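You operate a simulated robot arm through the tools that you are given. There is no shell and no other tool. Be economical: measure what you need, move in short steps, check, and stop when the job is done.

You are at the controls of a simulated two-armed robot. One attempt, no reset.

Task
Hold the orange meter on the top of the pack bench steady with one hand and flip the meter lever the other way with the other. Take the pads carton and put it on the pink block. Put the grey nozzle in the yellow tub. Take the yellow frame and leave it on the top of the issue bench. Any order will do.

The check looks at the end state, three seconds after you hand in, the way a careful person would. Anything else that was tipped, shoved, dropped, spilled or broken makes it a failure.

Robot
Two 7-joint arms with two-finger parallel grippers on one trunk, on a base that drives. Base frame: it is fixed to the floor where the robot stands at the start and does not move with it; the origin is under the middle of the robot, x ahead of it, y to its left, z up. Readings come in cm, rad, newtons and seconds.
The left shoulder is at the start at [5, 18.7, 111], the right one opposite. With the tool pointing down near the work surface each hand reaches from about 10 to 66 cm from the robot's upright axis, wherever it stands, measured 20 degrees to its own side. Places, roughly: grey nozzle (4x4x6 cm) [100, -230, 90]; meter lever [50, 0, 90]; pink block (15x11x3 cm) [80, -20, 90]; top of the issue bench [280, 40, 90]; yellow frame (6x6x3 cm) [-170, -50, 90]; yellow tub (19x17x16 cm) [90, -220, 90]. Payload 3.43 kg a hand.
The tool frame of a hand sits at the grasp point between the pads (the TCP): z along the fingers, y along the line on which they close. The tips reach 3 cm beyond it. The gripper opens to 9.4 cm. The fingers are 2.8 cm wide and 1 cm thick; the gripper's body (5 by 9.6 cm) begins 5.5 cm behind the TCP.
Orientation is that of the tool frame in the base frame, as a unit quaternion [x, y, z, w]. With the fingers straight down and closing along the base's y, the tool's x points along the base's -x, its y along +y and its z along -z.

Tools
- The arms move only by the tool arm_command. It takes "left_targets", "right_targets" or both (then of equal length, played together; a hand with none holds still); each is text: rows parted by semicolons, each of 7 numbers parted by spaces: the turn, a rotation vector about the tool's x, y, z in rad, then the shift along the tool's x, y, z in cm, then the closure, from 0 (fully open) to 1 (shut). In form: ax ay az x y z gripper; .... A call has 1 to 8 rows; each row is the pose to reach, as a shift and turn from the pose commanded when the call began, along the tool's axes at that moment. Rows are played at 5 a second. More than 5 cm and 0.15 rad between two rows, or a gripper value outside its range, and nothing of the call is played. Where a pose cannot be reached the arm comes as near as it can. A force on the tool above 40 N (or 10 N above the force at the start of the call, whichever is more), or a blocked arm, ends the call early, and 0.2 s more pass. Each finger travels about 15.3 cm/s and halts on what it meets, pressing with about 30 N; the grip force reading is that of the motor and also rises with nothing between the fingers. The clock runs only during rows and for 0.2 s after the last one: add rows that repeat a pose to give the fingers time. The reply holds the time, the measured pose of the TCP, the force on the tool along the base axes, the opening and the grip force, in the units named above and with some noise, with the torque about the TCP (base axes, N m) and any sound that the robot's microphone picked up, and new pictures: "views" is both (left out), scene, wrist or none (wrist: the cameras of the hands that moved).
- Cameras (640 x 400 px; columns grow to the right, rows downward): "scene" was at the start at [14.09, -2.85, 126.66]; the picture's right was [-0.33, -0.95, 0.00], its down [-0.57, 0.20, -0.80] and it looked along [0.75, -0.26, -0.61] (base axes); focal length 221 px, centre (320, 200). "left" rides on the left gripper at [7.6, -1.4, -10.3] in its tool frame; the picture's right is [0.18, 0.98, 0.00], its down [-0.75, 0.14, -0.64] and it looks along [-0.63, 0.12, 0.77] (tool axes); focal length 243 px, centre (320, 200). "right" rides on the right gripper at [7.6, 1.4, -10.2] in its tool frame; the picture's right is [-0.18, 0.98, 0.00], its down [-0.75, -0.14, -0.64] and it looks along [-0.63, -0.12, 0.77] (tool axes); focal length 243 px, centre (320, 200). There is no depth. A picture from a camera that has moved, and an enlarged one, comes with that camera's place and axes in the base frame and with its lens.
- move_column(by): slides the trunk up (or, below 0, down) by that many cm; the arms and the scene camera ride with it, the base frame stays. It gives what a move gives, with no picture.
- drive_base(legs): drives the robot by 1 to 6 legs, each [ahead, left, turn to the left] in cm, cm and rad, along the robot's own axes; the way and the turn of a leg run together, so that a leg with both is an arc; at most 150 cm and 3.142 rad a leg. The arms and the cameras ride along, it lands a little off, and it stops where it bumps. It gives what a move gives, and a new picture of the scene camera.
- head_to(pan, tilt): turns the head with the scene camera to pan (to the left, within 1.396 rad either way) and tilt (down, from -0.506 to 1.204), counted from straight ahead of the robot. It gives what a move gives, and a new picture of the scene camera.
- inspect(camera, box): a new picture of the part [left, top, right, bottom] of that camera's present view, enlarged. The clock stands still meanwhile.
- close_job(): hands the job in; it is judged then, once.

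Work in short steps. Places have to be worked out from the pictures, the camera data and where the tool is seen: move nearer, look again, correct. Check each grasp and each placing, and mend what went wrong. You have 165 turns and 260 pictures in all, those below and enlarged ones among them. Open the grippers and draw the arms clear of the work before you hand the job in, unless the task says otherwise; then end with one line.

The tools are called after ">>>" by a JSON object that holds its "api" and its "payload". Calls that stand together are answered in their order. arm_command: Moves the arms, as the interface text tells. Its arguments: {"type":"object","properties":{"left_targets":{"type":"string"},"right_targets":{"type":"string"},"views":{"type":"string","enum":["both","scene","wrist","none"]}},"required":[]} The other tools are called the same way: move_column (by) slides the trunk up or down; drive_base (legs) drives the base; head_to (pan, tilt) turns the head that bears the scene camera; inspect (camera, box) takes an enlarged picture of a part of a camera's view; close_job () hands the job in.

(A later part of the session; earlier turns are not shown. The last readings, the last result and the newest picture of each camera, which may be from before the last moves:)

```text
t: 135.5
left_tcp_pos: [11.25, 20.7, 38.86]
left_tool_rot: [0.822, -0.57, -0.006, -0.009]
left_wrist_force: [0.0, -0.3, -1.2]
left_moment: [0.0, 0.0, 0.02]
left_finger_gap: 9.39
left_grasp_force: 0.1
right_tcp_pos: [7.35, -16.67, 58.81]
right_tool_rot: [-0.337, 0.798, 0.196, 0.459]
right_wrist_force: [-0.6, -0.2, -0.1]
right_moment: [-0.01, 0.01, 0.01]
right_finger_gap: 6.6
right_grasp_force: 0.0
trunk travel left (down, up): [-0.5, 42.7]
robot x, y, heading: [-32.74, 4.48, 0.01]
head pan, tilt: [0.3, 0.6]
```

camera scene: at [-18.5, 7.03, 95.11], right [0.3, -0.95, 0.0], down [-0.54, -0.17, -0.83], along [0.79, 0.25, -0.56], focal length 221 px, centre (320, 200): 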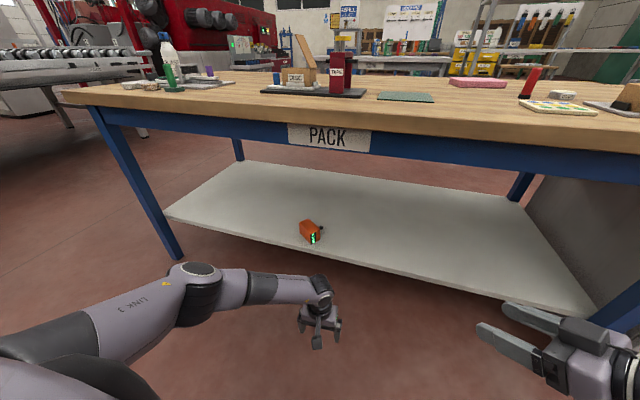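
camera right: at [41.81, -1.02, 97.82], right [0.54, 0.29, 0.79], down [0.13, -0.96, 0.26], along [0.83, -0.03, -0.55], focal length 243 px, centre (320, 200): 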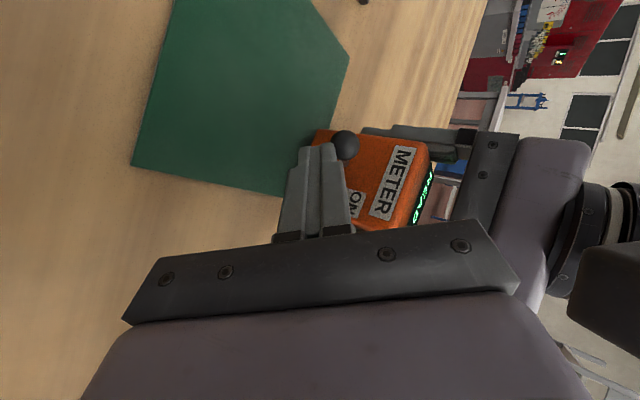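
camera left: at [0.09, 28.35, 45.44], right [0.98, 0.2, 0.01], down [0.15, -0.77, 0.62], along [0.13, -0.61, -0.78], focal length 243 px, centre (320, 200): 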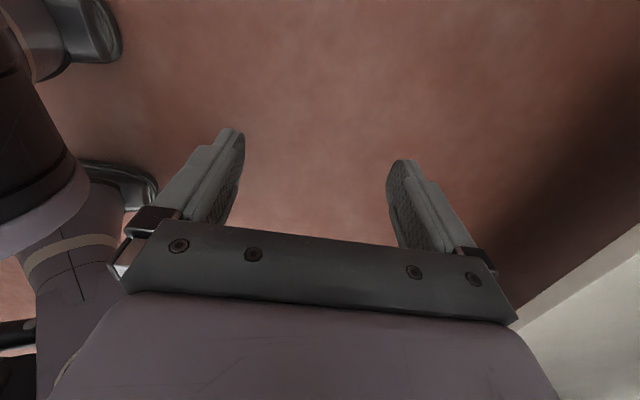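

Positive side works to +110°. Check whether it goes to +177°.

>>> {"api": "arm_command", "payload": {"left_targets": "0 0 -0.145 0 0 0 0; 0 0 -0.29 0 0 0 0; 0 0 -0.435 0 0 0 0; 0 0 -0.58 0 0 0 0; 0 0 -0.725 0 0 0 0; 0 0 -0.87 0 0 0 0; 0 0 -1.015 0 0 0 0; 0 0 -1.16 0 0 0 0", "views": "none"}}

>>> {"api": "arm_command", "payload": {"left_targets": "0 0 -0.145 0 0 0 0; 0 0 -0.29 0 0 0 0; 0 0 -0.435 0 0 0 0; 0 0 -0.58 0 0 0 0; 0 0 -0.725 0 0 0 0; 0 0 -0.83 0 0 0 0", "views": "wrist"}}

```text
t: 137.3
left_tcp_pos: [11.43, 20.79, 38.96]
left_tool_rot: [1.0, -0.026, 0.0, -0.01]
left_wrist_force: [0.2, -0.1, 1.3]
left_moment: [0.06, -0.02, -0.02]
left_finger_gap: 9.4
left_grasp_force: 0.1
right_tcp_pos: [7.31, -16.56, 58.78]
right_tool_rot: [-0.337, 0.799, 0.196, 0.458]
right_wrist_force: [0.0, -0.2, 0.1]
right_moment: [-0.02, -0.02, 0.03]
right_finger_gap: 6.58
right_grasp_force: 0.0
trunk travel left (down, up): [-0.5, 42.7]
robot x, y, heading: [-32.56, 4.17, 0.004]
head pan, tilt: [0.3, 0.6]
```

```text
t: 138.7
left_tcp_pos: [11.44, 20.86, 39.0]
left_tool_rot: [0.925, 0.379, 0.005, -0.009]
left_wrist_force: [-0.5, -0.1, -0.3]
left_moment: [0.01, -0.04, -0.04]
left_finger_gap: 9.39
left_grasp_force: 0.1
right_tcp_pos: [7.38, -16.73, 58.77]
right_tool_rot: [-0.337, 0.798, 0.197, 0.459]
right_wrist_force: [-0.3, -0.4, 0.4]
right_moment: [-0.02, -0.03, -0.02]
right_finger_gap: 6.59
right_grasp_force: 0.0
trunk travel left (down, up): [-0.5, 42.7]
robot x, y, heading: [-32.75, 4.39, 0.008]
head pan, tilt: [0.3, 0.6]
camera left: at [15.9, 26.93, 49.35], right [0.82, -0.57, -0.01], down [-0.44, -0.64, 0.63], along [-0.37, -0.51, -0.78], focal length 243 px, centre (320, 200)
```

left: 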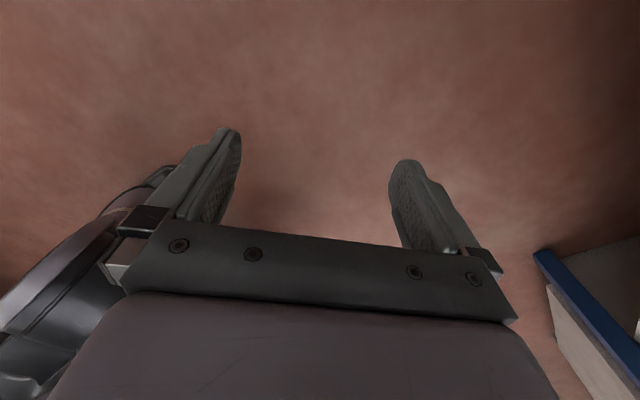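

The left wrist spins all the way to 225° – ideal. Extend the left hand 10 cm, tuck the right hand back, and drive so the left hand comes over the meter.

>>> {"api": "arm_command", "payload": {"left_targets": "0 0 0 2.4 2.4 0 0; 0 0 0 4.8 4.8 0 0; 0 0 0 7.1 7.1 -1 0; 0 0 0 7.1 7.1 -1 0", "right_targets": "0 0 0 0 0 -3 0.3; 0 0 0 0 0 -6 0.3; 0 0 0 0 0 -9 0.3; 0 0 0 0 0 -9 0.3", "views": "none"}}

>>> {"api": "drive_base", "payload": {"legs": [[0, 13, 0], [16, 0, 0]]}}

```text
t: 139.7
left_tcp_pos: [21.57, 20.54, 40.08]
left_tool_rot: [0.926, 0.378, 0.005, -0.009]
left_wrist_force: [1.0, 1.0, 0.4]
left_moment: [-0.01, 0.0, 0.02]
left_finger_gap: 9.39
left_grasp_force: 0.0
right_tcp_pos: [1.96, -22.3, 63.2]
right_tool_rot: [-0.337, 0.798, 0.197, 0.459]
right_wrist_force: [-0.4, -0.5, -1.0]
right_moment: [0.02, 0.01, 0.01]
right_finger_gap: 6.56
right_grasp_force: 0.0
trunk travel left (down, up): [-0.5, 42.7]
robot x, y, heading: [-32.8, 4.45, 0.005]
head pan, tilt: [0.3, 0.6]
```

```text
t: 142.0
left_tcp_pos: [37.27, 33.44, 40.04]
left_tool_rot: [0.926, 0.378, 0.005, -0.01]
left_wrist_force: [-0.3, 0.3, -0.7]
left_moment: [-0.01, 0.0, 0.0]
left_finger_gap: 9.4
left_grasp_force: 0.0
right_tcp_pos: [17.69, -9.4, 63.16]
right_tool_rot: [-0.337, 0.798, 0.197, 0.459]
right_wrist_force: [-1.2, 0.2, -0.6]
right_moment: [0.02, -0.01, -0.01]
right_finger_gap: 6.6
right_grasp_force: 0.0
trunk travel left (down, up): [-0.5, 42.7]
robot x, y, heading: [-17.24, 17.41, 0.006]
head pan, tilt: [0.3, 0.6]
camera scene: at [-2.69, 19.94, 95.11], right [0.3, -0.95, 0.0], down [-0.54, -0.17, -0.83], along [0.79, 0.25, -0.56], focal length 221 px, centre (320, 200)
```

scene: 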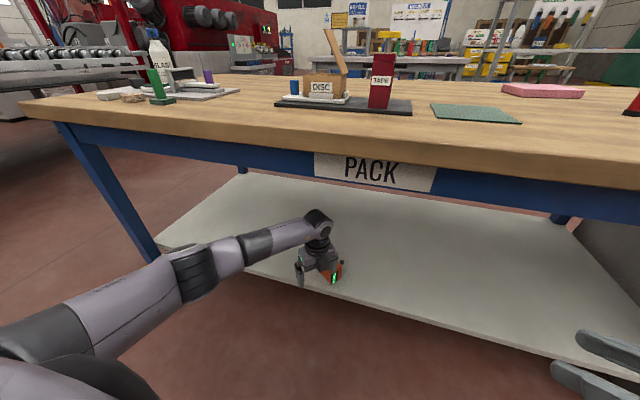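

The hand is right before the meter. Look closer with both cameras.

>>> {"api": "inspect", "payload": {"camera": "scene", "box": [280, 220, 400, 300]}}

>>> {"api": "inspect", "payload": {"camera": "left", "box": [0, 0, 640, 400]}}

```text
5.00 times, centred on (340, 260) of scene
camera zoom: at [-2.69, 19.94, 95.11], right [0.3, -0.95, 0.0], down [-0.54, -0.17, -0.83], along [0.79, 0.25, -0.56], focal length 1107 px, centre (220, -100)
```

zoom: 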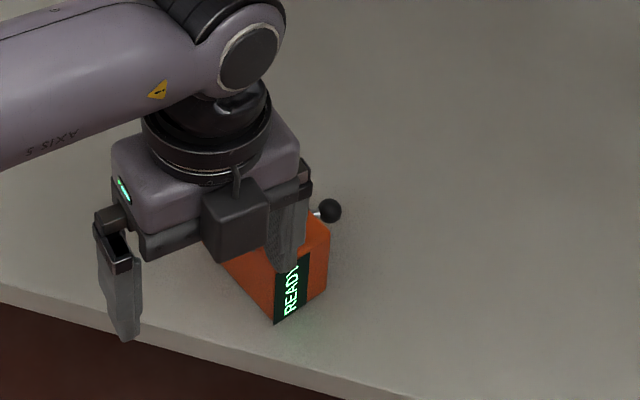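

```text
1.00 times, centred on (320, 200) of left
camera zoom: at [41.83, 39.54, 50.47], right [0.82, -0.57, -0.01], down [-0.44, -0.64, 0.63], along [-0.37, -0.51, -0.78], focal length 243 px, centre (320, 200)
```

zoom: 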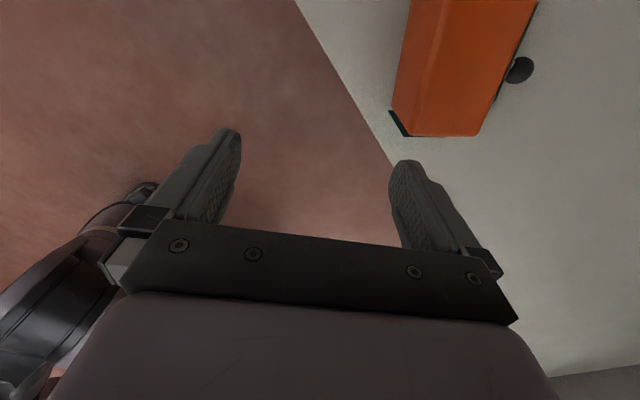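

The left camera shows the meter clearly: grasp point ≈(45.5, 29.7), axis ≈236°. Move above it, with an 11° extra yaw.

>>> {"api": "arm_command", "payload": {"left_targets": "0 0 -0.06 1.1 2.8 0 0.2; 0 0 -0.12 2.2 5.6 0 0.2; 0 0 -0.19 3.22 8.47 0 0.2; 0 0 -0.19 3.22 8.47 2 0.2; 0 0 -0.19 3.22 8.47 2 0.2", "views": "wrist"}}

```text
t: 143.2
left_tcp_pos: [41.45, 30.98, 39.0]
left_tool_rot: [0.886, 0.463, 0.005, -0.009]
left_wrist_force: [-0.6, -0.2, 0.1]
left_moment: [0.01, 0.03, -0.02]
left_finger_gap: 7.51
left_grasp_force: 0.0
left hand out of reach, approached as far as the arm can: row 2, 3, 4, 5
right_tcp_pos: [17.74, -9.34, 63.09]
right_tool_rot: [-0.337, 0.799, 0.196, 0.459]
right_wrist_force: [0.2, 0.5, 0.6]
right_moment: [0.01, -0.01, -0.04]
right_finger_gap: 6.58
right_grasp_force: 0.1
trunk travel left (down, up): [-0.5, 42.7]
robot x, y, heading: [-16.87, 17.23, 0.002]
head pan, tilt: [0.3, 0.6]
camera left: at [44.65, 37.71, 49.46], right [0.91, -0.41, -0.01], down [-0.32, -0.71, 0.63], along [-0.26, -0.57, -0.78], focal length 243 px, centre (320, 200)
```

left: 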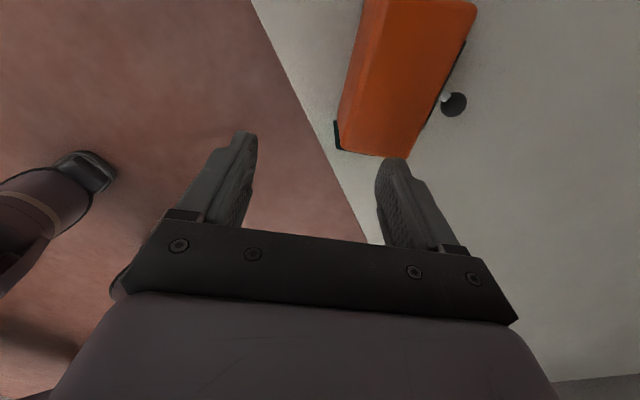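

Reach limit; drive the base 7 cm forward instead and then adjust.

>>> {"api": "drive_base", "payload": {"legs": [[7, -1, 0]]}}

>>> {"api": "inspect", "payload": {"camera": "left", "box": [0, 0, 640, 400]}}

```text
t: 144.2
left_tcp_pos: [48.35, 29.84, 38.97]
left_tool_rot: [0.887, 0.462, 0.006, -0.009]
left_wrist_force: [-0.7, 0.3, 0.5]
left_moment: [0.0, -0.01, 0.0]
left_finger_gap: 7.51
left_grasp_force: 0.1
right_tcp_pos: [24.63, -10.49, 63.23]
right_tool_rot: [-0.336, 0.799, 0.195, 0.459]
right_wrist_force: [-0.2, 0.4, 0.8]
right_moment: [0.09, -0.01, -0.02]
right_finger_gap: 6.57
right_grasp_force: 0.1
trunk travel left (down, up): [-0.5, 42.7]
robot x, y, heading: [-10.1, 16.23, 0.006]
head pan, tilt: [0.3, 0.6]
camera scene: at [4.25, 18.92, 95.11], right [0.3, -0.96, 0.0], down [-0.54, -0.17, -0.83], along [0.79, 0.24, -0.56], focal length 221 px, centre (320, 200)
```

scene: 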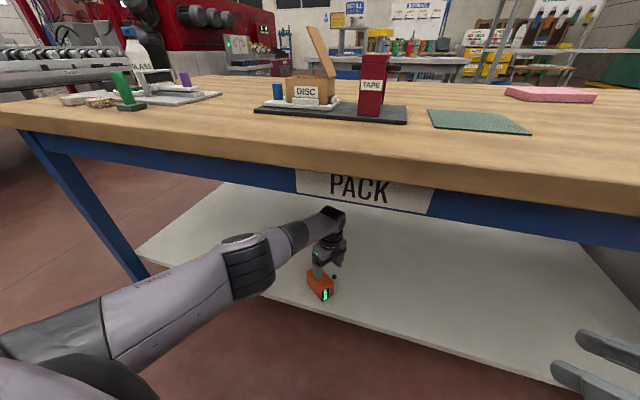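

```text
1.00 times, centred on (320, 200) of left
camera zoom: at [51.62, 36.61, 49.48], right [0.91, -0.41, -0.01], down [-0.32, -0.71, 0.63], along [-0.26, -0.57, -0.78], focal length 243 px, centre (320, 200)
```

zoom: 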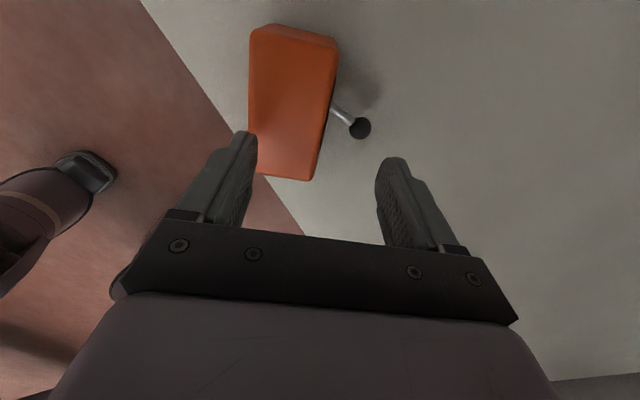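

Clear view now; grip point (45.6, 29.8). Move over and lower to z≈30.

>>> {"api": "arm_command", "payload": {"left_targets": "0 0 -0.02 -0.8 -1.1 0 0.2; 0 0 -0.02 -1.58 -2.25 0.5 0.2; 0 0 -0.02 -1.58 -2.25 4.5 0.2; 0 0 -0.02 -1.58 -2.25 8.5 0.2; 0 0 -0.02 -1.58 -2.25 8.5 0.2", "views": "wrist"}}

```text
t: 145.4
left_tcp_pos: [44.71, 30.19, 31.06]
left_tool_rot: [0.882, 0.472, 0.006, -0.008]
left_wrist_force: [0.3, 1.7, 4.9]
left_moment: [-0.12, -0.16, 0.06]
left_finger_gap: 7.51
left_grasp_force: 0.1
left hand out of reach, approached as far as the arm can: row 4, 5
right_tcp_pos: [24.62, -10.44, 63.22]
right_tool_rot: [-0.335, 0.798, 0.196, 0.46]
right_wrist_force: [-0.7, 0.6, -0.5]
right_moment: [0.0, 0.0, -0.02]
right_finger_gap: 6.61
right_grasp_force: 0.1
trunk travel left (down, up): [-0.5, 42.7]
robot x, y, heading: [-10.01, 16.54, 0.001]
head pan, tilt: [0.3, 0.6]
camera left: at [47.76, 37.14, 41.5], right [0.92, -0.39, 0.0], down [-0.3, -0.72, 0.63], along [-0.25, -0.57, -0.78], focal length 243 px, centre (320, 200)
```

left: 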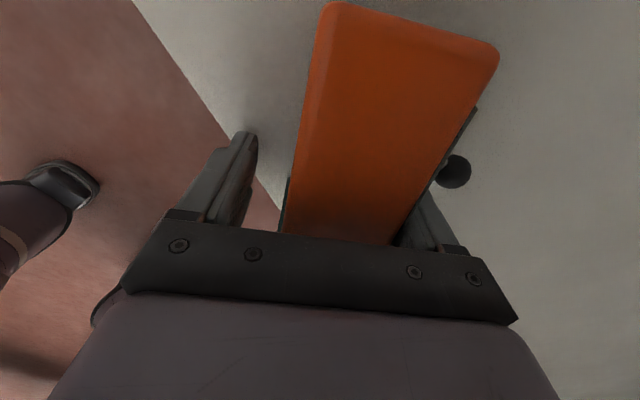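

Shift 0.8 toward the lever side to centre, lower a bit more.

>>> {"api": "arm_command", "payload": {"left_targets": "0 0 0 0 0.8 0 0.2; 0 0 0 0 0.8 0.8 0.2; 0 0 0 0 0.8 0.8 0.2", "views": "none"}}

```text
t: 146.2
left_tcp_pos: [44.66, 29.81, 31.17]
left_tool_rot: [0.882, 0.47, 0.005, -0.009]
left_wrist_force: [0.9, -0.2, 0.0]
left_moment: [0.0, 0.0, -0.01]
left_finger_gap: 7.51
left_grasp_force: 0.1
left hand out of reach, approached as far as the arm can: row 1, 2, 3
right_tcp_pos: [24.59, -10.48, 63.19]
right_tool_rot: [-0.336, 0.799, 0.196, 0.459]
right_wrist_force: [0.6, -0.1, 0.0]
right_moment: [0.02, -0.03, 0.01]
right_finger_gap: 6.59
right_grasp_force: 0.0
trunk travel left (down, up): [-0.5, 42.7]
robot x, y, heading: [-9.99, 16.03, 0.002]
head pan, tilt: [0.3, 0.6]
```

Reach-limited, so nudge the base 1.2 cm forward instead, then lower and close.

>>> {"api": "drive_base", "payload": {"legs": [[1.2, 0, 0]]}}

>>> {"api": "arm_command", "payload": {"left_targets": "0 0 0 0 0 0.7 0.2; 0 0 0 0 0 1.2 0.2; 0 0 0 0 0 1.2 0.45; 0 0 0 0 0 1.2 0.6; 0 0 0 0 0 1.2 0.6; 0 0 0 0 0 1.2 0.6", "views": "wrist"}}

```text
t: 146.9
left_tcp_pos: [45.87, 29.88, 31.03]
left_tool_rot: [0.882, 0.471, 0.005, -0.009]
left_wrist_force: [-0.2, -0.6, -0.8]
left_moment: [-0.02, -0.02, -0.02]
left_finger_gap: 7.52
left_grasp_force: 0.1
right_tcp_pos: [25.75, -10.52, 63.25]
right_tool_rot: [-0.336, 0.798, 0.196, 0.46]
right_wrist_force: [-0.2, 0.2, 0.3]
right_moment: [0.0, -0.01, 0.01]
right_finger_gap: 6.56
right_grasp_force: 0.1
trunk travel left (down, up): [-0.5, 42.7]
robot x, y, heading: [-8.94, 16.3, 0.0]
head pan, tilt: [0.3, 0.6]
camera scene: at [5.42, 18.91, 95.1], right [0.29, -0.96, 0.0], down [-0.54, -0.17, -0.83], along [0.79, 0.24, -0.56], focal length 221 px, centre (320, 200)
```

scene: 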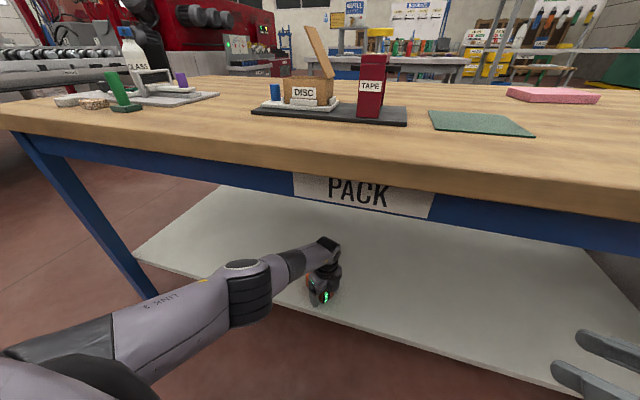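

```text
t: 148.3
left_tcp_pos: [45.76, 29.8, 30.98]
left_tool_rot: [0.882, 0.471, 0.01, -0.006]
left_wrist_force: [3.3, -6.0, 30.2]
left_moment: [-0.71, -0.26, 0.09]
left_finger_gap: 5.38
left_grasp_force: 30.4
left hand out of reach, approached as far as the arm can: row 1, 2, 3, 4, 5, 6
right_tcp_pos: [25.66, -10.53, 63.24]
right_tool_rot: [-0.336, 0.798, 0.196, 0.461]
right_wrist_force: [0.0, 0.0, -0.8]
right_moment: [0.03, 0.02, 0.03]
right_finger_gap: 6.59
right_grasp_force: 0.1
trunk travel left (down, up): [-0.5, 42.7]
robot x, y, heading: [-8.83, 16.48, -0.003]
head pan, tilt: [0.3, 0.6]
camera left: at [48.76, 36.73, 41.48], right [0.92, -0.39, 0.0], down [-0.31, -0.72, 0.63], along [-0.24, -0.58, -0.78], focal length 243 px, centre (320, 200)
```

left: 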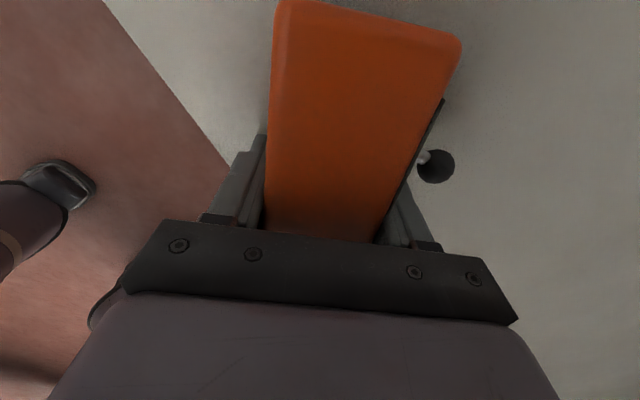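

Gripped (gap 5.4, 30 N). Lift a few cm and check it holds.

>>> {"api": "arm_command", "payload": {"left_targets": "0 0 0 0 0 -1 0.65; 0 0 0 0 0 -3 0.65; 0 0 0 0 0 -6 0.65; 0 0 0 0 0 -9 0.65; 0 0 0 0 0 -9 0.65", "views": "wrist"}}

```text
t: 149.6
left_tcp_pos: [45.33, 29.93, 39.34]
left_tool_rot: [0.881, 0.472, 0.005, -0.008]
left_wrist_force: [0.3, 0.3, -2.1]
left_moment: [-0.08, 0.02, -0.01]
left_finger_gap: 5.4
left_grasp_force: 30.1
right_tcp_pos: [25.86, -10.36, 63.17]
right_tool_rot: [-0.335, 0.799, 0.196, 0.459]
right_wrist_force: [0.1, 0.3, -0.9]
right_moment: [0.02, 0.01, -0.03]
right_finger_gap: 6.6
right_grasp_force: 0.1
trunk travel left (down, up): [-0.5, 42.7]
robot x, y, heading: [-8.55, 16.74, 0.001]
head pan, tilt: [0.3, 0.6]
camera left: at [48.41, 36.85, 49.83], right [0.92, -0.39, -0.01], down [-0.3, -0.72, 0.63], along [-0.25, -0.57, -0.78], focal length 243 px, centre (320, 200)
```

left: 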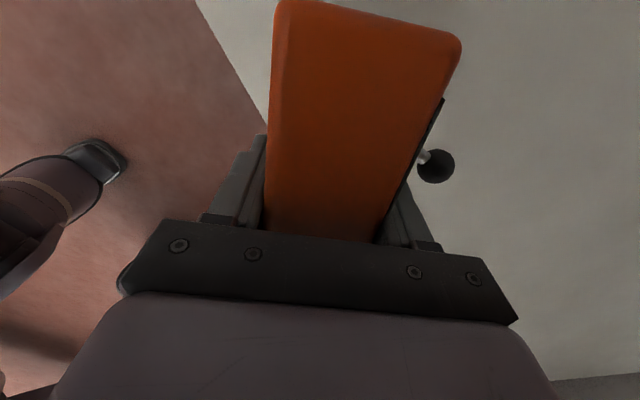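

Firm hold, ~2 N. Back out from under the bench, then spin the hand around while raising the trunk.

>>> {"api": "drive_base", "payload": {"legs": [[-45, 0, 0]]}}

>>> {"api": "arm_command", "payload": {"left_targets": "0 0 0.148 0 0 -1 0.65; 0 0 0.296 0 0 -2 0.65; 0 0 0.444 0 0 -3 0.65; 0 0 0.592 0 0 -4 0.65; 0 0 0.74 0 0 -5 0.65; 0 0 0.888 0 0 -6 0.65; 0 0 1.036 0 0 -7 0.65; 0 0 1.184 0 0 -8 0.65", "views": "none"}}

>>> {"api": "arm_command", "payload": {"left_targets": "0 0 0.148 0 0 -1 0.65; 0 0 0.296 0 0 -2 0.65; 0 0 0.444 0 0 -3 0.65; 0 0 0.592 0 0 -4 0.65; 0 0 0.74 0 0 -5 0.65; 0 0 0.888 0 0 -6 0.65; 0 0 1.036 0 0 -7 0.65; 0 0 1.184 0 0 -8 0.65", "views": "none"}}

>>> {"api": "arm_command", "payload": {"left_targets": "0 0 0.148 0 0 -1 0.65; 0 0 0.296 0 0 -2 0.65; 0 0 0.444 0 0 -3 0.65; 0 0 0.592 0 0 -4 0.65; 0 0 0.74 0 0 -5 0.65; 0 0 0.888 0 0 -6 0.65; 0 0 1.036 0 0 -7 0.65; 0 0 1.184 0 0 -8 0.65", "views": "none"}}

>>> {"api": "move_column", "payload": {"by": 27}}

```text
t: 152.3
left_tcp_pos: [0.28, 30.21, 39.33]
left_tool_rot: [0.88, 0.474, 0.005, -0.009]
left_wrist_force: [0.7, -0.2, -2.6]
left_moment: [-0.04, 0.04, 0.04]
left_finger_gap: 5.4
left_grasp_force: 29.4
right_tcp_pos: [-18.97, -10.4, 63.11]
right_tool_rot: [-0.339, 0.798, 0.198, 0.458]
right_wrist_force: [0.6, -0.1, -0.2]
right_moment: [0.01, -0.02, -0.02]
right_finger_gap: 6.59
right_grasp_force: 0.1
trunk travel left (down, up): [-0.5, 42.7]
robot x, y, heading: [-53.84, 16.5, 0.005]
head pan, tilt: [0.3, 0.6]
camera scene: at [-39.58, 18.89, 95.1], right [0.3, -0.95, 0.0], down [-0.54, -0.17, -0.82], along [0.79, 0.25, -0.57], focal length 221 px, centre (320, 200)
```

scene: 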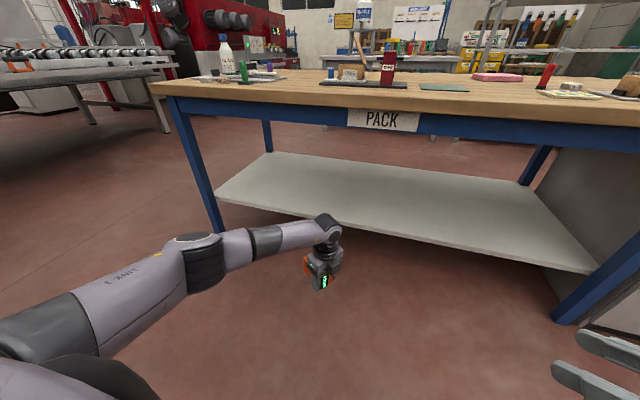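

```text
t: 154.1
left_tcp_pos: [0.19, 30.1, 47.41]
left_tool_rot: [0.995, -0.099, 0.0, -0.01]
left_wrist_force: [0.5, -0.4, -1.4]
left_moment: [0.03, 0.04, 0.04]
left_finger_gap: 5.4
left_grasp_force: 30.1
right_tcp_pos: [-19.02, -10.33, 63.15]
right_tool_rot: [-0.338, 0.798, 0.197, 0.459]
right_wrist_force: [0.8, -0.2, 0.1]
right_moment: [-0.01, 0.01, 0.0]
right_finger_gap: 6.57
right_grasp_force: 0.0
trunk travel left (down, up): [-0.5, 42.7]
robot x, y, heading: [-53.74, 15.89, 0.006]
head pan, tilt: [0.3, 0.6]
```

```text
t: 155.9
left_tcp_pos: [0.22, 29.72, 55.2]
left_tool_rot: [0.77, -0.637, -0.006, -0.008]
left_wrist_force: [0.3, 0.5, -3.2]
left_moment: [0.09, 0.0, -0.03]
left_finger_gap: 5.41
left_grasp_force: 30.5
right_tcp_pos: [-18.95, -10.4, 63.24]
right_tool_rot: [-0.338, 0.798, 0.197, 0.458]
right_wrist_force: [0.1, -0.4, -0.2]
right_moment: [-0.01, -0.01, -0.03]
right_finger_gap: 6.58
right_grasp_force: 0.0
trunk travel left (down, up): [-0.5, 42.7]
robot x, y, heading: [-54.01, 16.15, -0.001]
head pan, tilt: [0.3, 0.6]
```

```text
t: 157.7
left_tcp_pos: [0.17, 29.64, 63.42]
left_tool_rot: [-0.284, 0.959, 0.009, 0.004]
left_wrist_force: [0.1, 0.5, -2.7]
left_moment: [0.05, -0.06, 0.02]
left_finger_gap: 5.41
left_grasp_force: 30.2
right_tcp_pos: [-18.98, -10.3, 63.19]
right_tool_rot: [-0.338, 0.798, 0.197, 0.458]
right_wrist_force: [0.2, 0.4, 0.2]
right_moment: [-0.01, -0.02, -0.01]
right_finger_gap: 6.56
right_grasp_force: 0.0
trunk travel left (down, up): [-0.5, 42.7]
robot x, y, heading: [-53.72, 16.37, 0.011]
head pan, tilt: [0.3, 0.6]
```

```text
t: 160.4
left_tcp_pos: [0.17, 29.71, 90.33]
left_tool_rot: [-0.285, 0.959, 0.009, 0.004]
left_wrist_force: [0.2, -0.4, -2.5]
left_moment: [0.02, -0.03, 0.06]
left_finger_gap: 5.41
left_grasp_force: 29.8
right_tcp_pos: [-18.97, -10.28, 90.22]
right_tool_rot: [-0.338, 0.797, 0.198, 0.459]
right_wrist_force: [-0.4, -0.3, 0.0]
right_moment: [-0.02, 0.01, -0.03]
right_finger_gap: 6.58
right_grasp_force: 0.1
trunk travel left (down, up): [-27.5, 15.7]
robot x, y, heading: [-53.97, 16.01, 0.004]
head pan, tilt: [0.3, 0.6]
```

Now ψ≈33°. Yaw to 0 and pitch the hand toward horizontal (which brings the meter upright), raising it a little.

>>> {"api": "arm_command", "payload": {"left_targets": "0 0 0.145 0 0 -2 0.65; 0 0 0.29 0 0 -4 0.65; 0 0 0.435 0 0 -6 0.65; 0 0 0.58 0 0 -8 0.65", "views": "none"}}

>>> {"api": "arm_command", "payload": {"left_targets": "0 -0.147 0 0 0 0 0.65; 0 -0.294 0 0 0 0 0.65; 0 -0.441 0 0 0 0 0.65; 0 -0.588 0 0 0 0 0.65; 0 -0.735 0 0 0 0 0.65; 0 -0.882 0 0 0 0 0.65; 0 -1.029 0 0 0 0 0.65; 0 -1.176 0 0 0 0 0.65", "views": "none"}}

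>>> {"api": "arm_command", "payload": {"left_targets": "0 -0.14 0 0 0 0 0.65; 0 -0.27 0 0 0 0 0.65; 0 -0.37 0 0 0 0 0.65; 0 -0.37 0 0 0 0 0.65", "views": "both"}}

```text
t: 161.4
left_tcp_pos: [0.21, 29.68, 98.38]
left_tool_rot: [0.002, 1.0, 0.009, 0.001]
left_wrist_force: [0.8, 0.7, -2.6]
left_moment: [0.0, -0.03, 0.0]
left_finger_gap: 5.42
left_grasp_force: 29.7
right_tcp_pos: [-18.94, -10.43, 90.15]
right_tool_rot: [-0.338, 0.798, 0.197, 0.459]
right_wrist_force: [0.4, 0.1, 0.5]
right_moment: [0.02, -0.02, 0.0]
right_finger_gap: 6.58
right_grasp_force: 0.0
trunk travel left (down, up): [-27.5, 15.7]
robot x, y, heading: [-54.06, 15.71, 0.004]
head pan, tilt: [0.3, 0.6]
```

```text
t: 163.2
left_tcp_pos: [0.28, 29.55, 98.43]
left_tool_rot: [0.005, 0.831, 0.008, 0.556]
left_wrist_force: [-0.6, -0.2, -2.2]
left_moment: [-0.04, -0.07, -0.01]
left_finger_gap: 5.41
left_grasp_force: 29.3
right_tcp_pos: [-18.96, -10.44, 90.12]
right_tool_rot: [-0.339, 0.798, 0.198, 0.458]
right_wrist_force: [0.8, 0.2, -0.5]
right_moment: [0.0, 0.0, 0.02]
right_finger_gap: 6.59
right_grasp_force: 0.1
trunk travel left (down, up): [-27.5, 15.7]
robot x, y, heading: [-53.91, 15.92, 0.003]
head pan, tilt: [0.3, 0.6]
```

```text
t: 164.2
left_tcp_pos: [-0.13, 28.23, 98.98]
left_tool_rot: [0.007, 0.716, 0.008, 0.698]
left_wrist_force: [-1.0, -0.2, -2.8]
left_moment: [0.0, -0.04, -0.03]
left_finger_gap: 5.41
left_grasp_force: 30.3
left hand out of reach, approached as far as the arm can: row 3, 4
right_tcp_pos: [-19.03, -10.28, 90.14]
right_tool_rot: [-0.339, 0.798, 0.198, 0.458]
right_wrist_force: [0.9, -0.2, 0.0]
right_moment: [-0.02, 0.0, 0.0]
right_finger_gap: 6.56
right_grasp_force: 0.1
trunk travel left (down, up): [-27.5, 15.7]
robot x, y, heading: [-54.2, 16.1, 0.01]
head pan, tilt: [0.3, 0.6]
camera scene: at [-39.56, 18.94, 122.1], right [0.3, -0.95, 0.0], down [-0.54, -0.17, -0.82], along [0.79, 0.25, -0.57], focal length 221 px, centre (320, 200)
camera left: at [-10.49, 26.98, 91.68], right [-0.01, 0.99, -0.16], down [-0.62, 0.12, 0.77], along [0.78, 0.11, 0.61], focal length 243 px, centre (320, 200)
```

scene: 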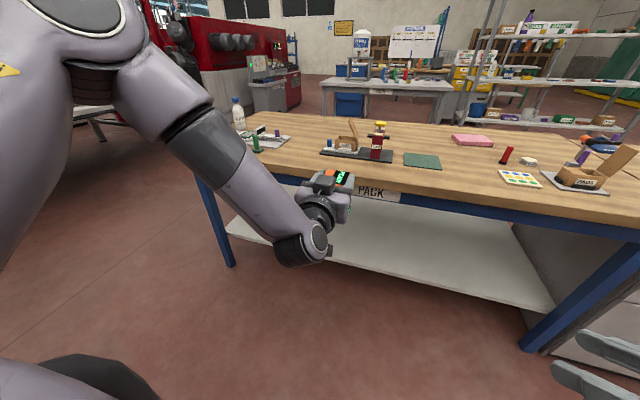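
left: 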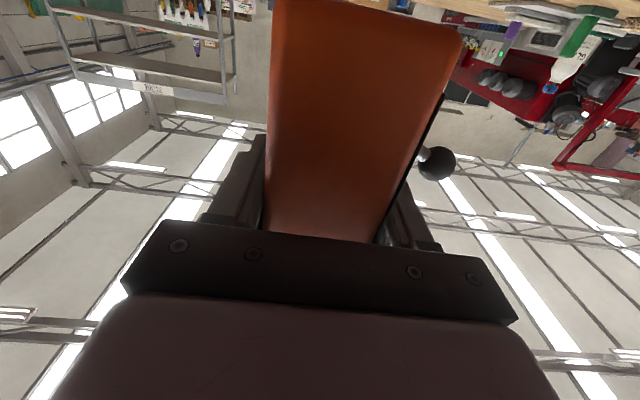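

The meter is upright in the hand with READY on top. Drive so that it's over the near bench edge (TCP ≈(39, 2)), where the hand's underside camera will overhang the edge.

>>> {"api": "drive_base", "payload": {"legs": [[0, -26, 0], [38.5, 0, 0]]}}

>>> {"api": "head_to", "payload": {"pan": 0.3, "tilt": 0.7}}

```text
t: 168.1
left_tcp_pos: [38.43, 1.43, 99.03]
left_tool_rot: [0.008, 0.716, 0.006, 0.698]
left_wrist_force: [0.0, 0.5, -2.2]
left_moment: [-0.01, -0.02, 0.0]
left_finger_gap: 5.41
left_grasp_force: 29.5
right_tcp_pos: [19.5, -37.02, 90.18]
right_tool_rot: [-0.336, 0.799, 0.196, 0.458]
right_wrist_force: [-0.2, 0.3, -0.2]
right_moment: [-0.01, -0.02, 0.0]
right_finger_gap: 6.58
right_grasp_force: 0.0
trunk travel left (down, up): [-27.5, 15.7]
robot x, y, heading: [-15.42, -10.33, 0.007]
head pan, tilt: [0.3, 0.6]
camera scene: at [-0.95, -7.71, 122.1], right [0.3, -0.95, 0.0], down [-0.54, -0.17, -0.82], along [0.79, 0.25, -0.57], focal length 221 px, centre (320, 200)
```

scene: 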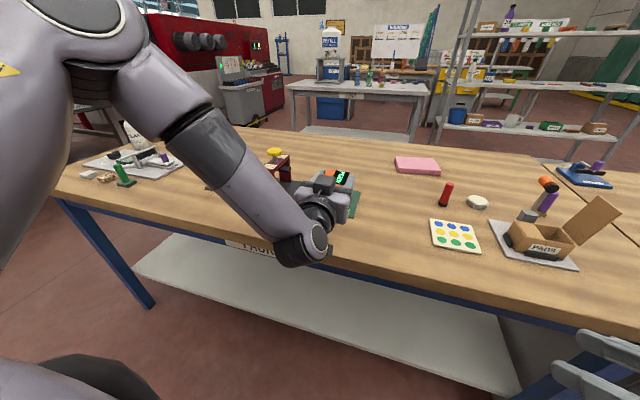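

```text
t: 168.8
left_tcp_pos: [38.59, 1.58, 99.09]
left_tool_rot: [0.008, 0.716, 0.006, 0.698]
left_wrist_force: [-0.7, 0.3, -2.2]
left_moment: [0.01, -0.02, -0.01]
left_finger_gap: 5.43
left_grasp_force: 29.5
right_tcp_pos: [19.32, -37.12, 90.1]
right_tool_rot: [-0.338, 0.797, 0.198, 0.459]
right_wrist_force: [0.6, -0.1, 0.5]
right_moment: [0.02, 0.0, -0.01]
right_finger_gap: 6.57
right_grasp_force: 0.1
trunk travel left (down, up): [-27.5, 15.7]
robot x, y, heading: [-15.44, -10.43, 0.001]
head pan, tilt: [0.3, 0.7]
camera scene: at [-1.3, -7.81, 121.24], right [0.3, -0.95, 0.0], down [-0.61, -0.19, -0.77], along [0.73, 0.23, -0.64], focal length 221 px, centre (320, 200)
```

scene: 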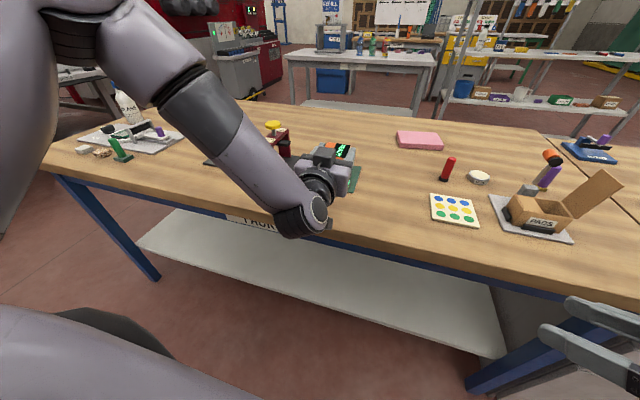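

Lower with the trunk: 7 cm, then feel for contact.

>>> {"api": "move_column", "payload": {"by": -7}}

>>> {"api": "move_column", "payload": {"by": -0.6}}

>>> {"api": "inspect", "payload": {"camera": "left", "box": [0, 0, 640, 400]}}

```text
t: 169.9
left_tcp_pos: [38.51, 1.42, 91.94]
left_tool_rot: [0.008, 0.716, 0.006, 0.698]
left_wrist_force: [-0.1, 0.2, -2.6]
left_moment: [-0.02, -0.01, 0.02]
left_finger_gap: 5.4
left_grasp_force: 29.7
right_tcp_pos: [19.4, -37.06, 83.21]
right_tool_rot: [-0.336, 0.799, 0.196, 0.459]
right_wrist_force: [-0.3, 0.9, -0.3]
right_moment: [-0.02, 0.0, 0.0]
right_finger_gap: 6.58
right_grasp_force: 0.0
trunk travel left (down, up): [-20.5, 22.7]
robot x, y, heading: [-15.36, -10.38, 0.001]
head pan, tilt: [0.3, 0.7]
```

```text
t: 170.4
left_tcp_pos: [38.53, 1.57, 91.63]
left_tool_rot: [0.008, 0.715, 0.006, 0.699]
left_wrist_force: [0.8, -0.2, 5.8]
left_moment: [-0.16, 0.26, -0.02]
left_finger_gap: 5.4
left_grasp_force: 30.4
right_tcp_pos: [19.5, -37.06, 82.61]
right_tool_rot: [-0.336, 0.798, 0.196, 0.46]
right_wrist_force: [0.5, 0.0, 0.0]
right_moment: [-0.01, -0.02, 0.01]
right_finger_gap: 6.58
right_grasp_force: 0.0
trunk travel left (down, up): [-19.9, 23.3]
robot x, y, heading: [-15.59, -10.53, 0.006]
head pan, tilt: [0.3, 0.7]
```

```text
1.00 times, centred on (320, 200) of left
camera zoom: at [28.17, 0.2, 84.24], right [0.0, 0.99, -0.17], down [-0.63, 0.13, 0.77], along [0.78, 0.11, 0.62], focal length 243 px, centre (320, 200)
```

zoom: 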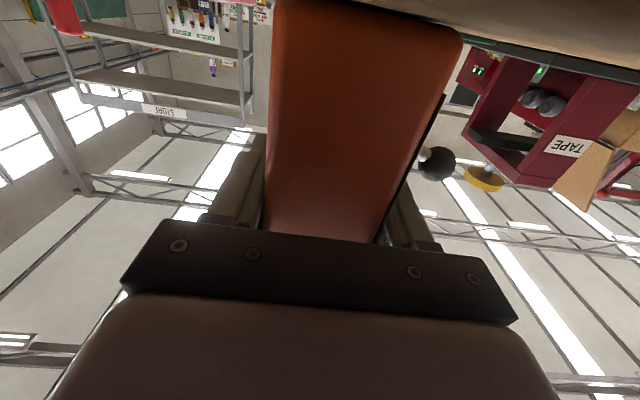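

Contact felt (≈8 N). Open to a small gap and check it stands.

>>> {"api": "arm_command", "payload": {"left_targets": "0 0 0 0 0 0 0.42; 0 0 0 0 0 0 0.3; 0 0 0 0 0 0 0.28; 0 0 0 0 0 0 0.28", "views": "wrist"}}

```text
t: 171.4
left_tcp_pos: [38.68, 1.49, 91.47]
left_tool_rot: [0.009, 0.717, 0.006, 0.697]
left_wrist_force: [0.3, -0.2, -0.3]
left_moment: [0.0, -0.03, -0.01]
left_finger_gap: 6.79
left_grasp_force: 0.0
right_tcp_pos: [19.47, -37.07, 82.55]
right_tool_rot: [-0.337, 0.798, 0.197, 0.459]
right_wrist_force: [-0.4, -0.4, 0.9]
right_moment: [0.03, 0.03, 0.01]
right_finger_gap: 6.57
right_grasp_force: 0.0
trunk travel left (down, up): [-19.9, 23.3]
robot x, y, heading: [-15.28, -10.25, 0.002]
head pan, tilt: [0.3, 0.7]
camera left: at [28.12, 0.21, 84.09], right [0.0, 0.99, -0.16], down [-0.62, 0.13, 0.77], along [0.78, 0.1, 0.61], focal length 243 px, centre (320, 200)
```

left: 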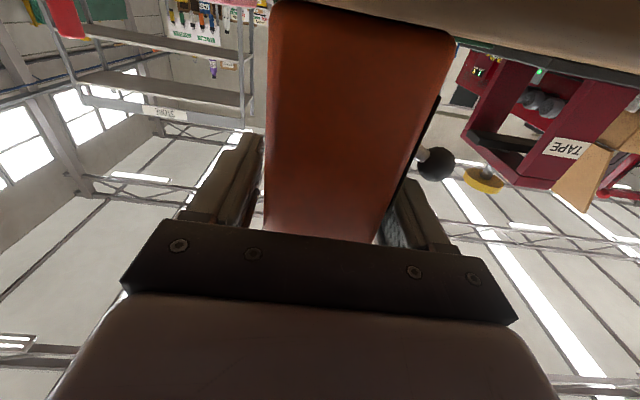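

It stands free. Retreat straight back 18 cm and look.

>>> {"api": "drive_base", "payload": {"legs": [[-18, 0, 0]]}}

>>> {"api": "inspect", "payload": {"camera": "scene", "box": [280, 90, 480, 230]}}

```text
t: 172.9
left_tcp_pos: [20.72, 1.48, 91.52]
left_tool_rot: [0.007, 0.716, 0.007, 0.698]
left_wrist_force: [0.6, -0.1, -0.6]
left_moment: [-0.03, 0.02, -0.03]
left_finger_gap: 6.77
left_grasp_force: 0.1
right_tcp_pos: [1.78, -36.99, 82.6]
right_tool_rot: [-0.337, 0.798, 0.197, 0.459]
right_wrist_force: [1.0, 1.4, -0.7]
right_moment: [0.0, -0.01, 0.01]
right_finger_gap: 6.62
right_grasp_force: 0.0
trunk travel left (down, up): [-19.9, 23.3]
robot x, y, heading: [-33.26, -10.58, 0.006]
head pan, tilt: [0.3, 0.7]
camera scene: at [-19.08, -7.84, 113.64], right [0.3, -0.95, 0.0], down [-0.61, -0.19, -0.77], along [0.73, 0.23, -0.64], focal length 221 px, centre (320, 200)
```

scene: 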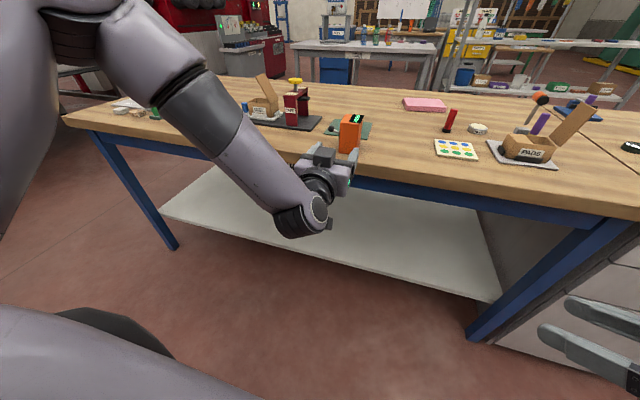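

```text
2.86 times, centred on (380, 160) of scene
camera zoom: at [-19.08, -7.84, 113.64], right [0.3, -0.95, 0.0], down [-0.61, -0.19, -0.77], along [0.73, 0.23, -0.64], focal length 632 px, centre (149, 314)
```

zoom: 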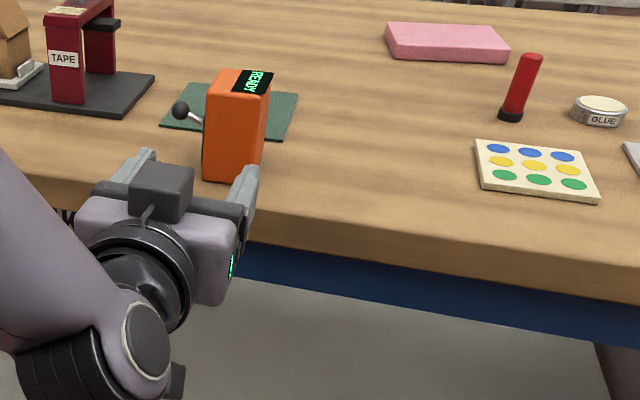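

Meter upright, READY, lever up. Now I'll re-grasp from the top and return it to its spot facing the robot. Raise trunk, pitch the hand back to vertical, and yaw to 90°.

>>> {"api": "move_column", "payload": {"by": 10}}

>>> {"api": "arm_command", "payload": {"left_targets": "0 0.147 0 0 0 0 0; 0 0.294 0 0 0 0 0; 0 0.441 0 0 0 0 0; 0 0.588 0 0 0 0 0; 0 0.735 0 0 0 0 0; 0 0.882 0 0 0 0 0; 0 1.029 0 0 0 0 0; 0 1.176 0 0 0 0 0", "views": "none"}}

>>> {"api": "arm_command", "payload": {"left_targets": "0 0.147 0 0 0 0 0; 0 0.28 0 0 0 0 0; 0 0.37 0 0 0 0 0; 0 0.37 0 0 0 0 0", "views": "none"}}

>>> {"api": "arm_command", "payload": {"left_targets": "0 0 -0.147 0 0 -0.5 0; 0 0 -0.294 0 0 -1 0; 0 0 -0.441 0 0 -1.5 0; 0 0 -0.588 0 0 -2 0; 0 0 -0.735 0 0 -2 0; 0 0 -0.882 0 0 -2 0; 0 0 -1.029 0 0 -2 0; 0 0 -1.176 0 0 -2 0", "views": "none"}}

>>> {"api": "arm_command", "payload": {"left_targets": "0 0 -0.135 0 0 0 0; 0 0 -0.27 0 0 0 0; 0 0 -0.39 0 0 0 0; 0 0 -0.39 0 0 0 0", "views": "none"}}

```text
t: 174.3
left_tcp_pos: [20.8, 1.62, 101.44]
left_tool_rot: [0.007, 0.716, 0.007, 0.698]
left_wrist_force: [0.0, -0.7, 0.6]
left_moment: [-0.01, -0.02, 0.02]
left_finger_gap: 6.78
left_grasp_force: 0.0
right_tcp_pos: [1.78, -37.02, 92.57]
right_tool_rot: [-0.338, 0.798, 0.198, 0.458]
right_wrist_force: [-0.1, -0.3, -0.2]
right_moment: [-0.01, -0.02, 0.0]
right_finger_gap: 6.56
right_grasp_force: 0.0
trunk travel left (down, up): [-29.9, 13.3]
robot x, y, heading: [-33.15, -10.44, 0.001]
head pan, tilt: [0.3, 0.7]
```

```text
t: 176.1
left_tcp_pos: [20.69, 1.67, 101.46]
left_tool_rot: [0.002, 0.983, 0.009, 0.182]
left_wrist_force: [-0.5, -1.2, -0.1]
left_moment: [0.01, -0.02, 0.04]
left_finger_gap: 9.42
left_grasp_force: 0.0
right_tcp_pos: [1.83, -36.93, 92.48]
right_tool_rot: [-0.338, 0.798, 0.198, 0.458]
right_wrist_force: [-0.6, 0.2, -0.4]
right_moment: [0.01, 0.02, 0.02]
right_finger_gap: 6.57
right_grasp_force: 0.1
trunk travel left (down, up): [-29.9, 13.3]
robot x, y, heading: [-32.9, -10.3, 0.002]
head pan, tilt: [0.3, 0.7]
```

```text
t: 177.1
left_tcp_pos: [20.75, 1.61, 101.45]
left_tool_rot: [-0.001, 1.0, 0.01, -0.003]
left_wrist_force: [0.2, 0.2, 0.3]
left_moment: [0.0, -0.03, -0.01]
left_finger_gap: 9.38
left_grasp_force: 0.0
right_tcp_pos: [1.75, -37.16, 92.51]
right_tool_rot: [-0.338, 0.798, 0.198, 0.459]
right_wrist_force: [-0.2, 0.0, -0.5]
right_moment: [0.02, -0.01, -0.02]
right_finger_gap: 6.58
right_grasp_force: 0.1
trunk travel left (down, up): [-29.9, 13.3]
robot x, y, heading: [-33.48, -10.08, -0.001]
head pan, tilt: [0.3, 0.7]
```

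```text
t: 178.9
left_tcp_pos: [20.77, 1.51, 103.45]
left_tool_rot: [-0.556, 0.831, 0.009, 0.006]
left_wrist_force: [0.2, -0.5, -1.2]
left_moment: [0.0, 0.05, -0.01]
left_finger_gap: 9.38
left_grasp_force: 0.1
right_tcp_pos: [1.83, -37.02, 92.51]
right_tool_rot: [-0.338, 0.798, 0.197, 0.459]
right_wrist_force: [0.3, -1.2, -0.4]
right_moment: [-0.01, 0.0, 0.03]
right_finger_gap: 6.59
right_grasp_force: 0.1
trunk travel left (down, up): [-29.9, 13.3]
robot x, y, heading: [-32.97, -10.61, 0.001]
head pan, tilt: [0.3, 0.7]
```

```text
t: 179.9
left_tcp_pos: [20.79, 1.58, 103.46]
left_tool_rot: [-0.706, 0.708, 0.007, 0.007]
left_wrist_force: [0.2, 0.0, -0.2]
left_moment: [-0.01, 0.01, -0.03]
left_finger_gap: 9.4
left_grasp_force: 0.1
right_tcp_pos: [1.77, -37.1, 92.62]
right_tool_rot: [-0.337, 0.798, 0.197, 0.459]
right_wrist_force: [-0.2, -0.8, 0.0]
right_moment: [0.01, -0.01, 0.02]
right_finger_gap: 6.59
right_grasp_force: 0.1
trunk travel left (down, up): [-29.9, 13.3]
robot x, y, heading: [-33.1, -10.49, 0.003]
head pan, tilt: [0.3, 0.7]
```

Hand vertical at ψ=90. Drive forward so it's above the meter (centre ≈(39.2, 0.6)).

>>> {"api": "drive_base", "payload": {"legs": [[18.4, -1, 0]]}}

>>> {"api": "inspect", "payload": {"camera": "left", "box": [0, 0, 640, 400]}}

```text
t: 181.4
left_tcp_pos: [38.85, 0.64, 103.44]
left_tool_rot: [-0.706, 0.708, 0.008, 0.007]
left_wrist_force: [-0.2, -0.1, -0.3]
left_moment: [-0.02, -0.01, -0.01]
left_finger_gap: 9.39
left_grasp_force: 0.0
right_tcp_pos: [19.91, -37.87, 92.46]
right_tool_rot: [-0.337, 0.798, 0.197, 0.459]
right_wrist_force: [0.5, 0.1, -0.6]
right_moment: [0.02, -0.03, 0.03]
right_finger_gap: 6.58
right_grasp_force: 0.1
trunk travel left (down, up): [-29.9, 13.3]
robot x, y, heading: [-15.45, -11.56, 0.006]
head pan, tilt: [0.3, 0.7]
camera scene: at [-1.02, -8.75, 123.63], right [0.3, -0.95, 0.0], down [-0.61, -0.19, -0.76], along [0.73, 0.23, -0.64], focal length 221 px, centre (320, 200)
```

scene: 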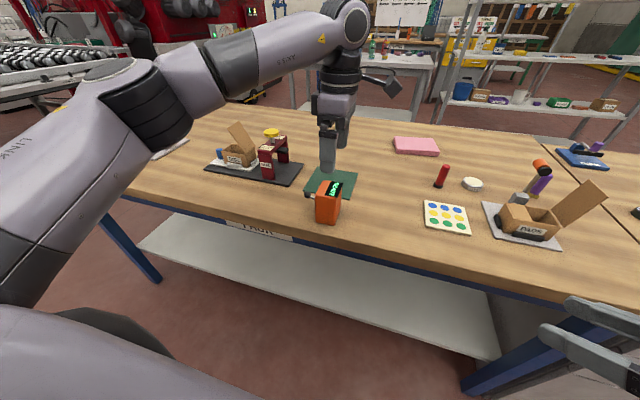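

```text
1.00 times, centred on (320, 200) of left
camera zoom: at [40.27, -7.21, 113.59], right [-0.98, -0.18, 0.0], down [-0.14, 0.74, 0.66], along [-0.12, 0.65, -0.75], focal length 243 px, centre (320, 200)
```

zoom: 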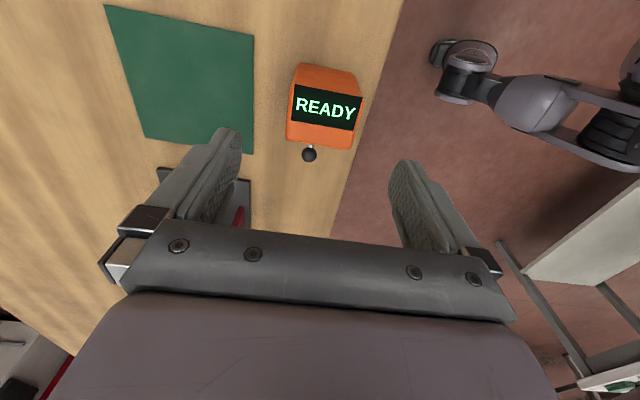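

Aligned within 0.5 cm. Lower to z≈89.5 and grip the sides.

>>> {"api": "arm_command", "payload": {"left_targets": "0 0 0 0 0.25 4.5 0; 0 0 0 0 0.5 9 0; 0 0 0 0 0.5 13.9 0; 0 0 0 0 0.5 13.9 0.2; 0 0 0 0 0.5 13.9 0.4; 0 0 0 0 0.5 13.9 0.5; 0 0 0 0 0.5 13.9 0.5", "views": "wrist"}}

```text
t: 183.0
left_tcp_pos: [38.35, 0.75, 89.67]
left_tool_rot: [-0.707, 0.708, 0.008, 0.006]
left_wrist_force: [-0.8, -0.1, 0.0]
left_moment: [-0.05, 0.09, 0.01]
left_finger_gap: 6.81
left_grasp_force: 30.3
right_tcp_pos: [19.88, -37.86, 92.66]
right_tool_rot: [-0.338, 0.797, 0.198, 0.459]
right_wrist_force: [0.9, 1.1, -0.1]
right_moment: [0.02, 0.01, 0.02]
right_finger_gap: 6.58
right_grasp_force: 0.0
trunk travel left (down, up): [-29.9, 13.3]
robot x, y, heading: [-14.87, -11.68, 0.005]
head pan, tilt: [0.3, 0.7]
camera left: at [39.75, -7.12, 99.72], right [-0.98, -0.18, 0.0], down [-0.14, 0.74, 0.66], along [-0.12, 0.65, -0.75], focal length 243 px, centre (320, 200)
```

left: 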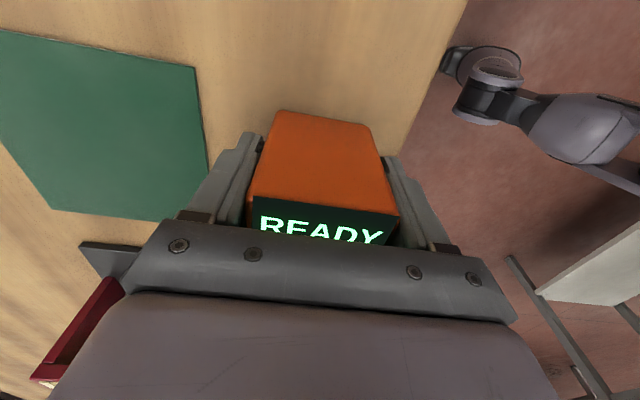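

Gripped. Lift, rotate to ψ=180 so the lever faces the robot; raise the right hand clear of the PADS carton.

>>> {"api": "arm_command", "payload": {"left_targets": "0 0 0 0 0 -2 0.5; 0 0 0 0 0 -4 0.5; 0 0 -0.147 0 0 -4 0.5; 0 0 -0.294 0 0 -4 0.5; 0 0 -0.441 0 0 -4 0.5; 0 0 -0.588 0 0 -4 0.5; 0 0 -0.735 0 0 -4 0.5; 0 0 -0.882 0 0 -4 0.5", "right_targets": "0 0 0 -2.4 0 -1.4 0.3; 0 0 0 -4.8 0 -2.8 0.3; 0 0 0 -7.2 0 -4.2 0.3; 0 0 0 -9.6 0 -5.6 0.3; 0 0 0 -12 0 -7 0.3; 0 0 0 -12 0 -7 0.3; 0 0 0 -12 0 -7 0.3; 0 0 0 -12 0 -7 0.3", "views": "none"}}

>>> {"api": "arm_command", "payload": {"left_targets": "0 0 -0.147 0 0 0 0.5; 0 0 -0.294 0 0 0 0.5; 0 0 -0.441 0 0 0 0.5; 0 0 -0.588 0 0 0 0.5; 0 0 -0.74 0 0 0 0.5; 0 0 -0.74 0 0 0 0.5", "views": "none"}}

>>> {"api": "drive_base", "payload": {"legs": [[20, 0, 0]]}}

```text
t: 184.8
left_tcp_pos: [38.27, 0.83, 93.65]
left_tool_rot: [0.941, -0.338, -0.004, -0.01]
left_wrist_force: [-1.1, -0.2, -2.7]
left_moment: [-0.01, 0.0, 0.02]
left_finger_gap: 6.82
left_grasp_force: 29.9
right_tcp_pos: [20.07, -38.05, 106.4]
right_tool_rot: [-0.338, 0.798, 0.197, 0.459]
right_wrist_force: [0.3, -0.1, 0.4]
right_moment: [-0.01, 0.01, 0.0]
right_finger_gap: 6.58
right_grasp_force: 0.1
trunk travel left (down, up): [-29.9, 13.3]
robot x, y, heading: [-15.23, -11.27, -0.002]
head pan, tilt: [0.3, 0.7]
```

```text
refused: row 5 steps farther than a row can; nothing moved
```

```text
t: 186.4
left_tcp_pos: [58.25, 1.1, 93.57]
left_tool_rot: [0.941, -0.338, -0.004, -0.01]
left_wrist_force: [0.4, 0.1, -2.7]
left_moment: [-0.03, 0.0, -0.01]
left_finger_gap: 6.84
left_grasp_force: 29.6
right_tcp_pos: [39.96, -37.74, 106.39]
right_tool_rot: [-0.339, 0.797, 0.198, 0.458]
right_wrist_force: [1.2, 0.1, 0.7]
right_moment: [0.0, -0.04, 0.01]
right_finger_gap: 6.57
right_grasp_force: 0.0
trunk travel left (down, up): [-29.9, 13.3]
robot x, y, heading: [4.67, -11.33, 0.005]
head pan, tilt: [0.3, 0.7]
camera scene: at [18.97, -8.58, 123.63], right [0.3, -0.95, 0.0], down [-0.61, -0.2, -0.76], along [0.73, 0.23, -0.64], focal length 221 px, centre (320, 200)
```

scene: 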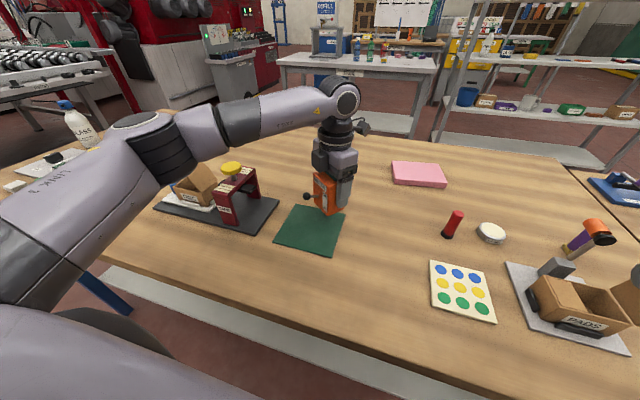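

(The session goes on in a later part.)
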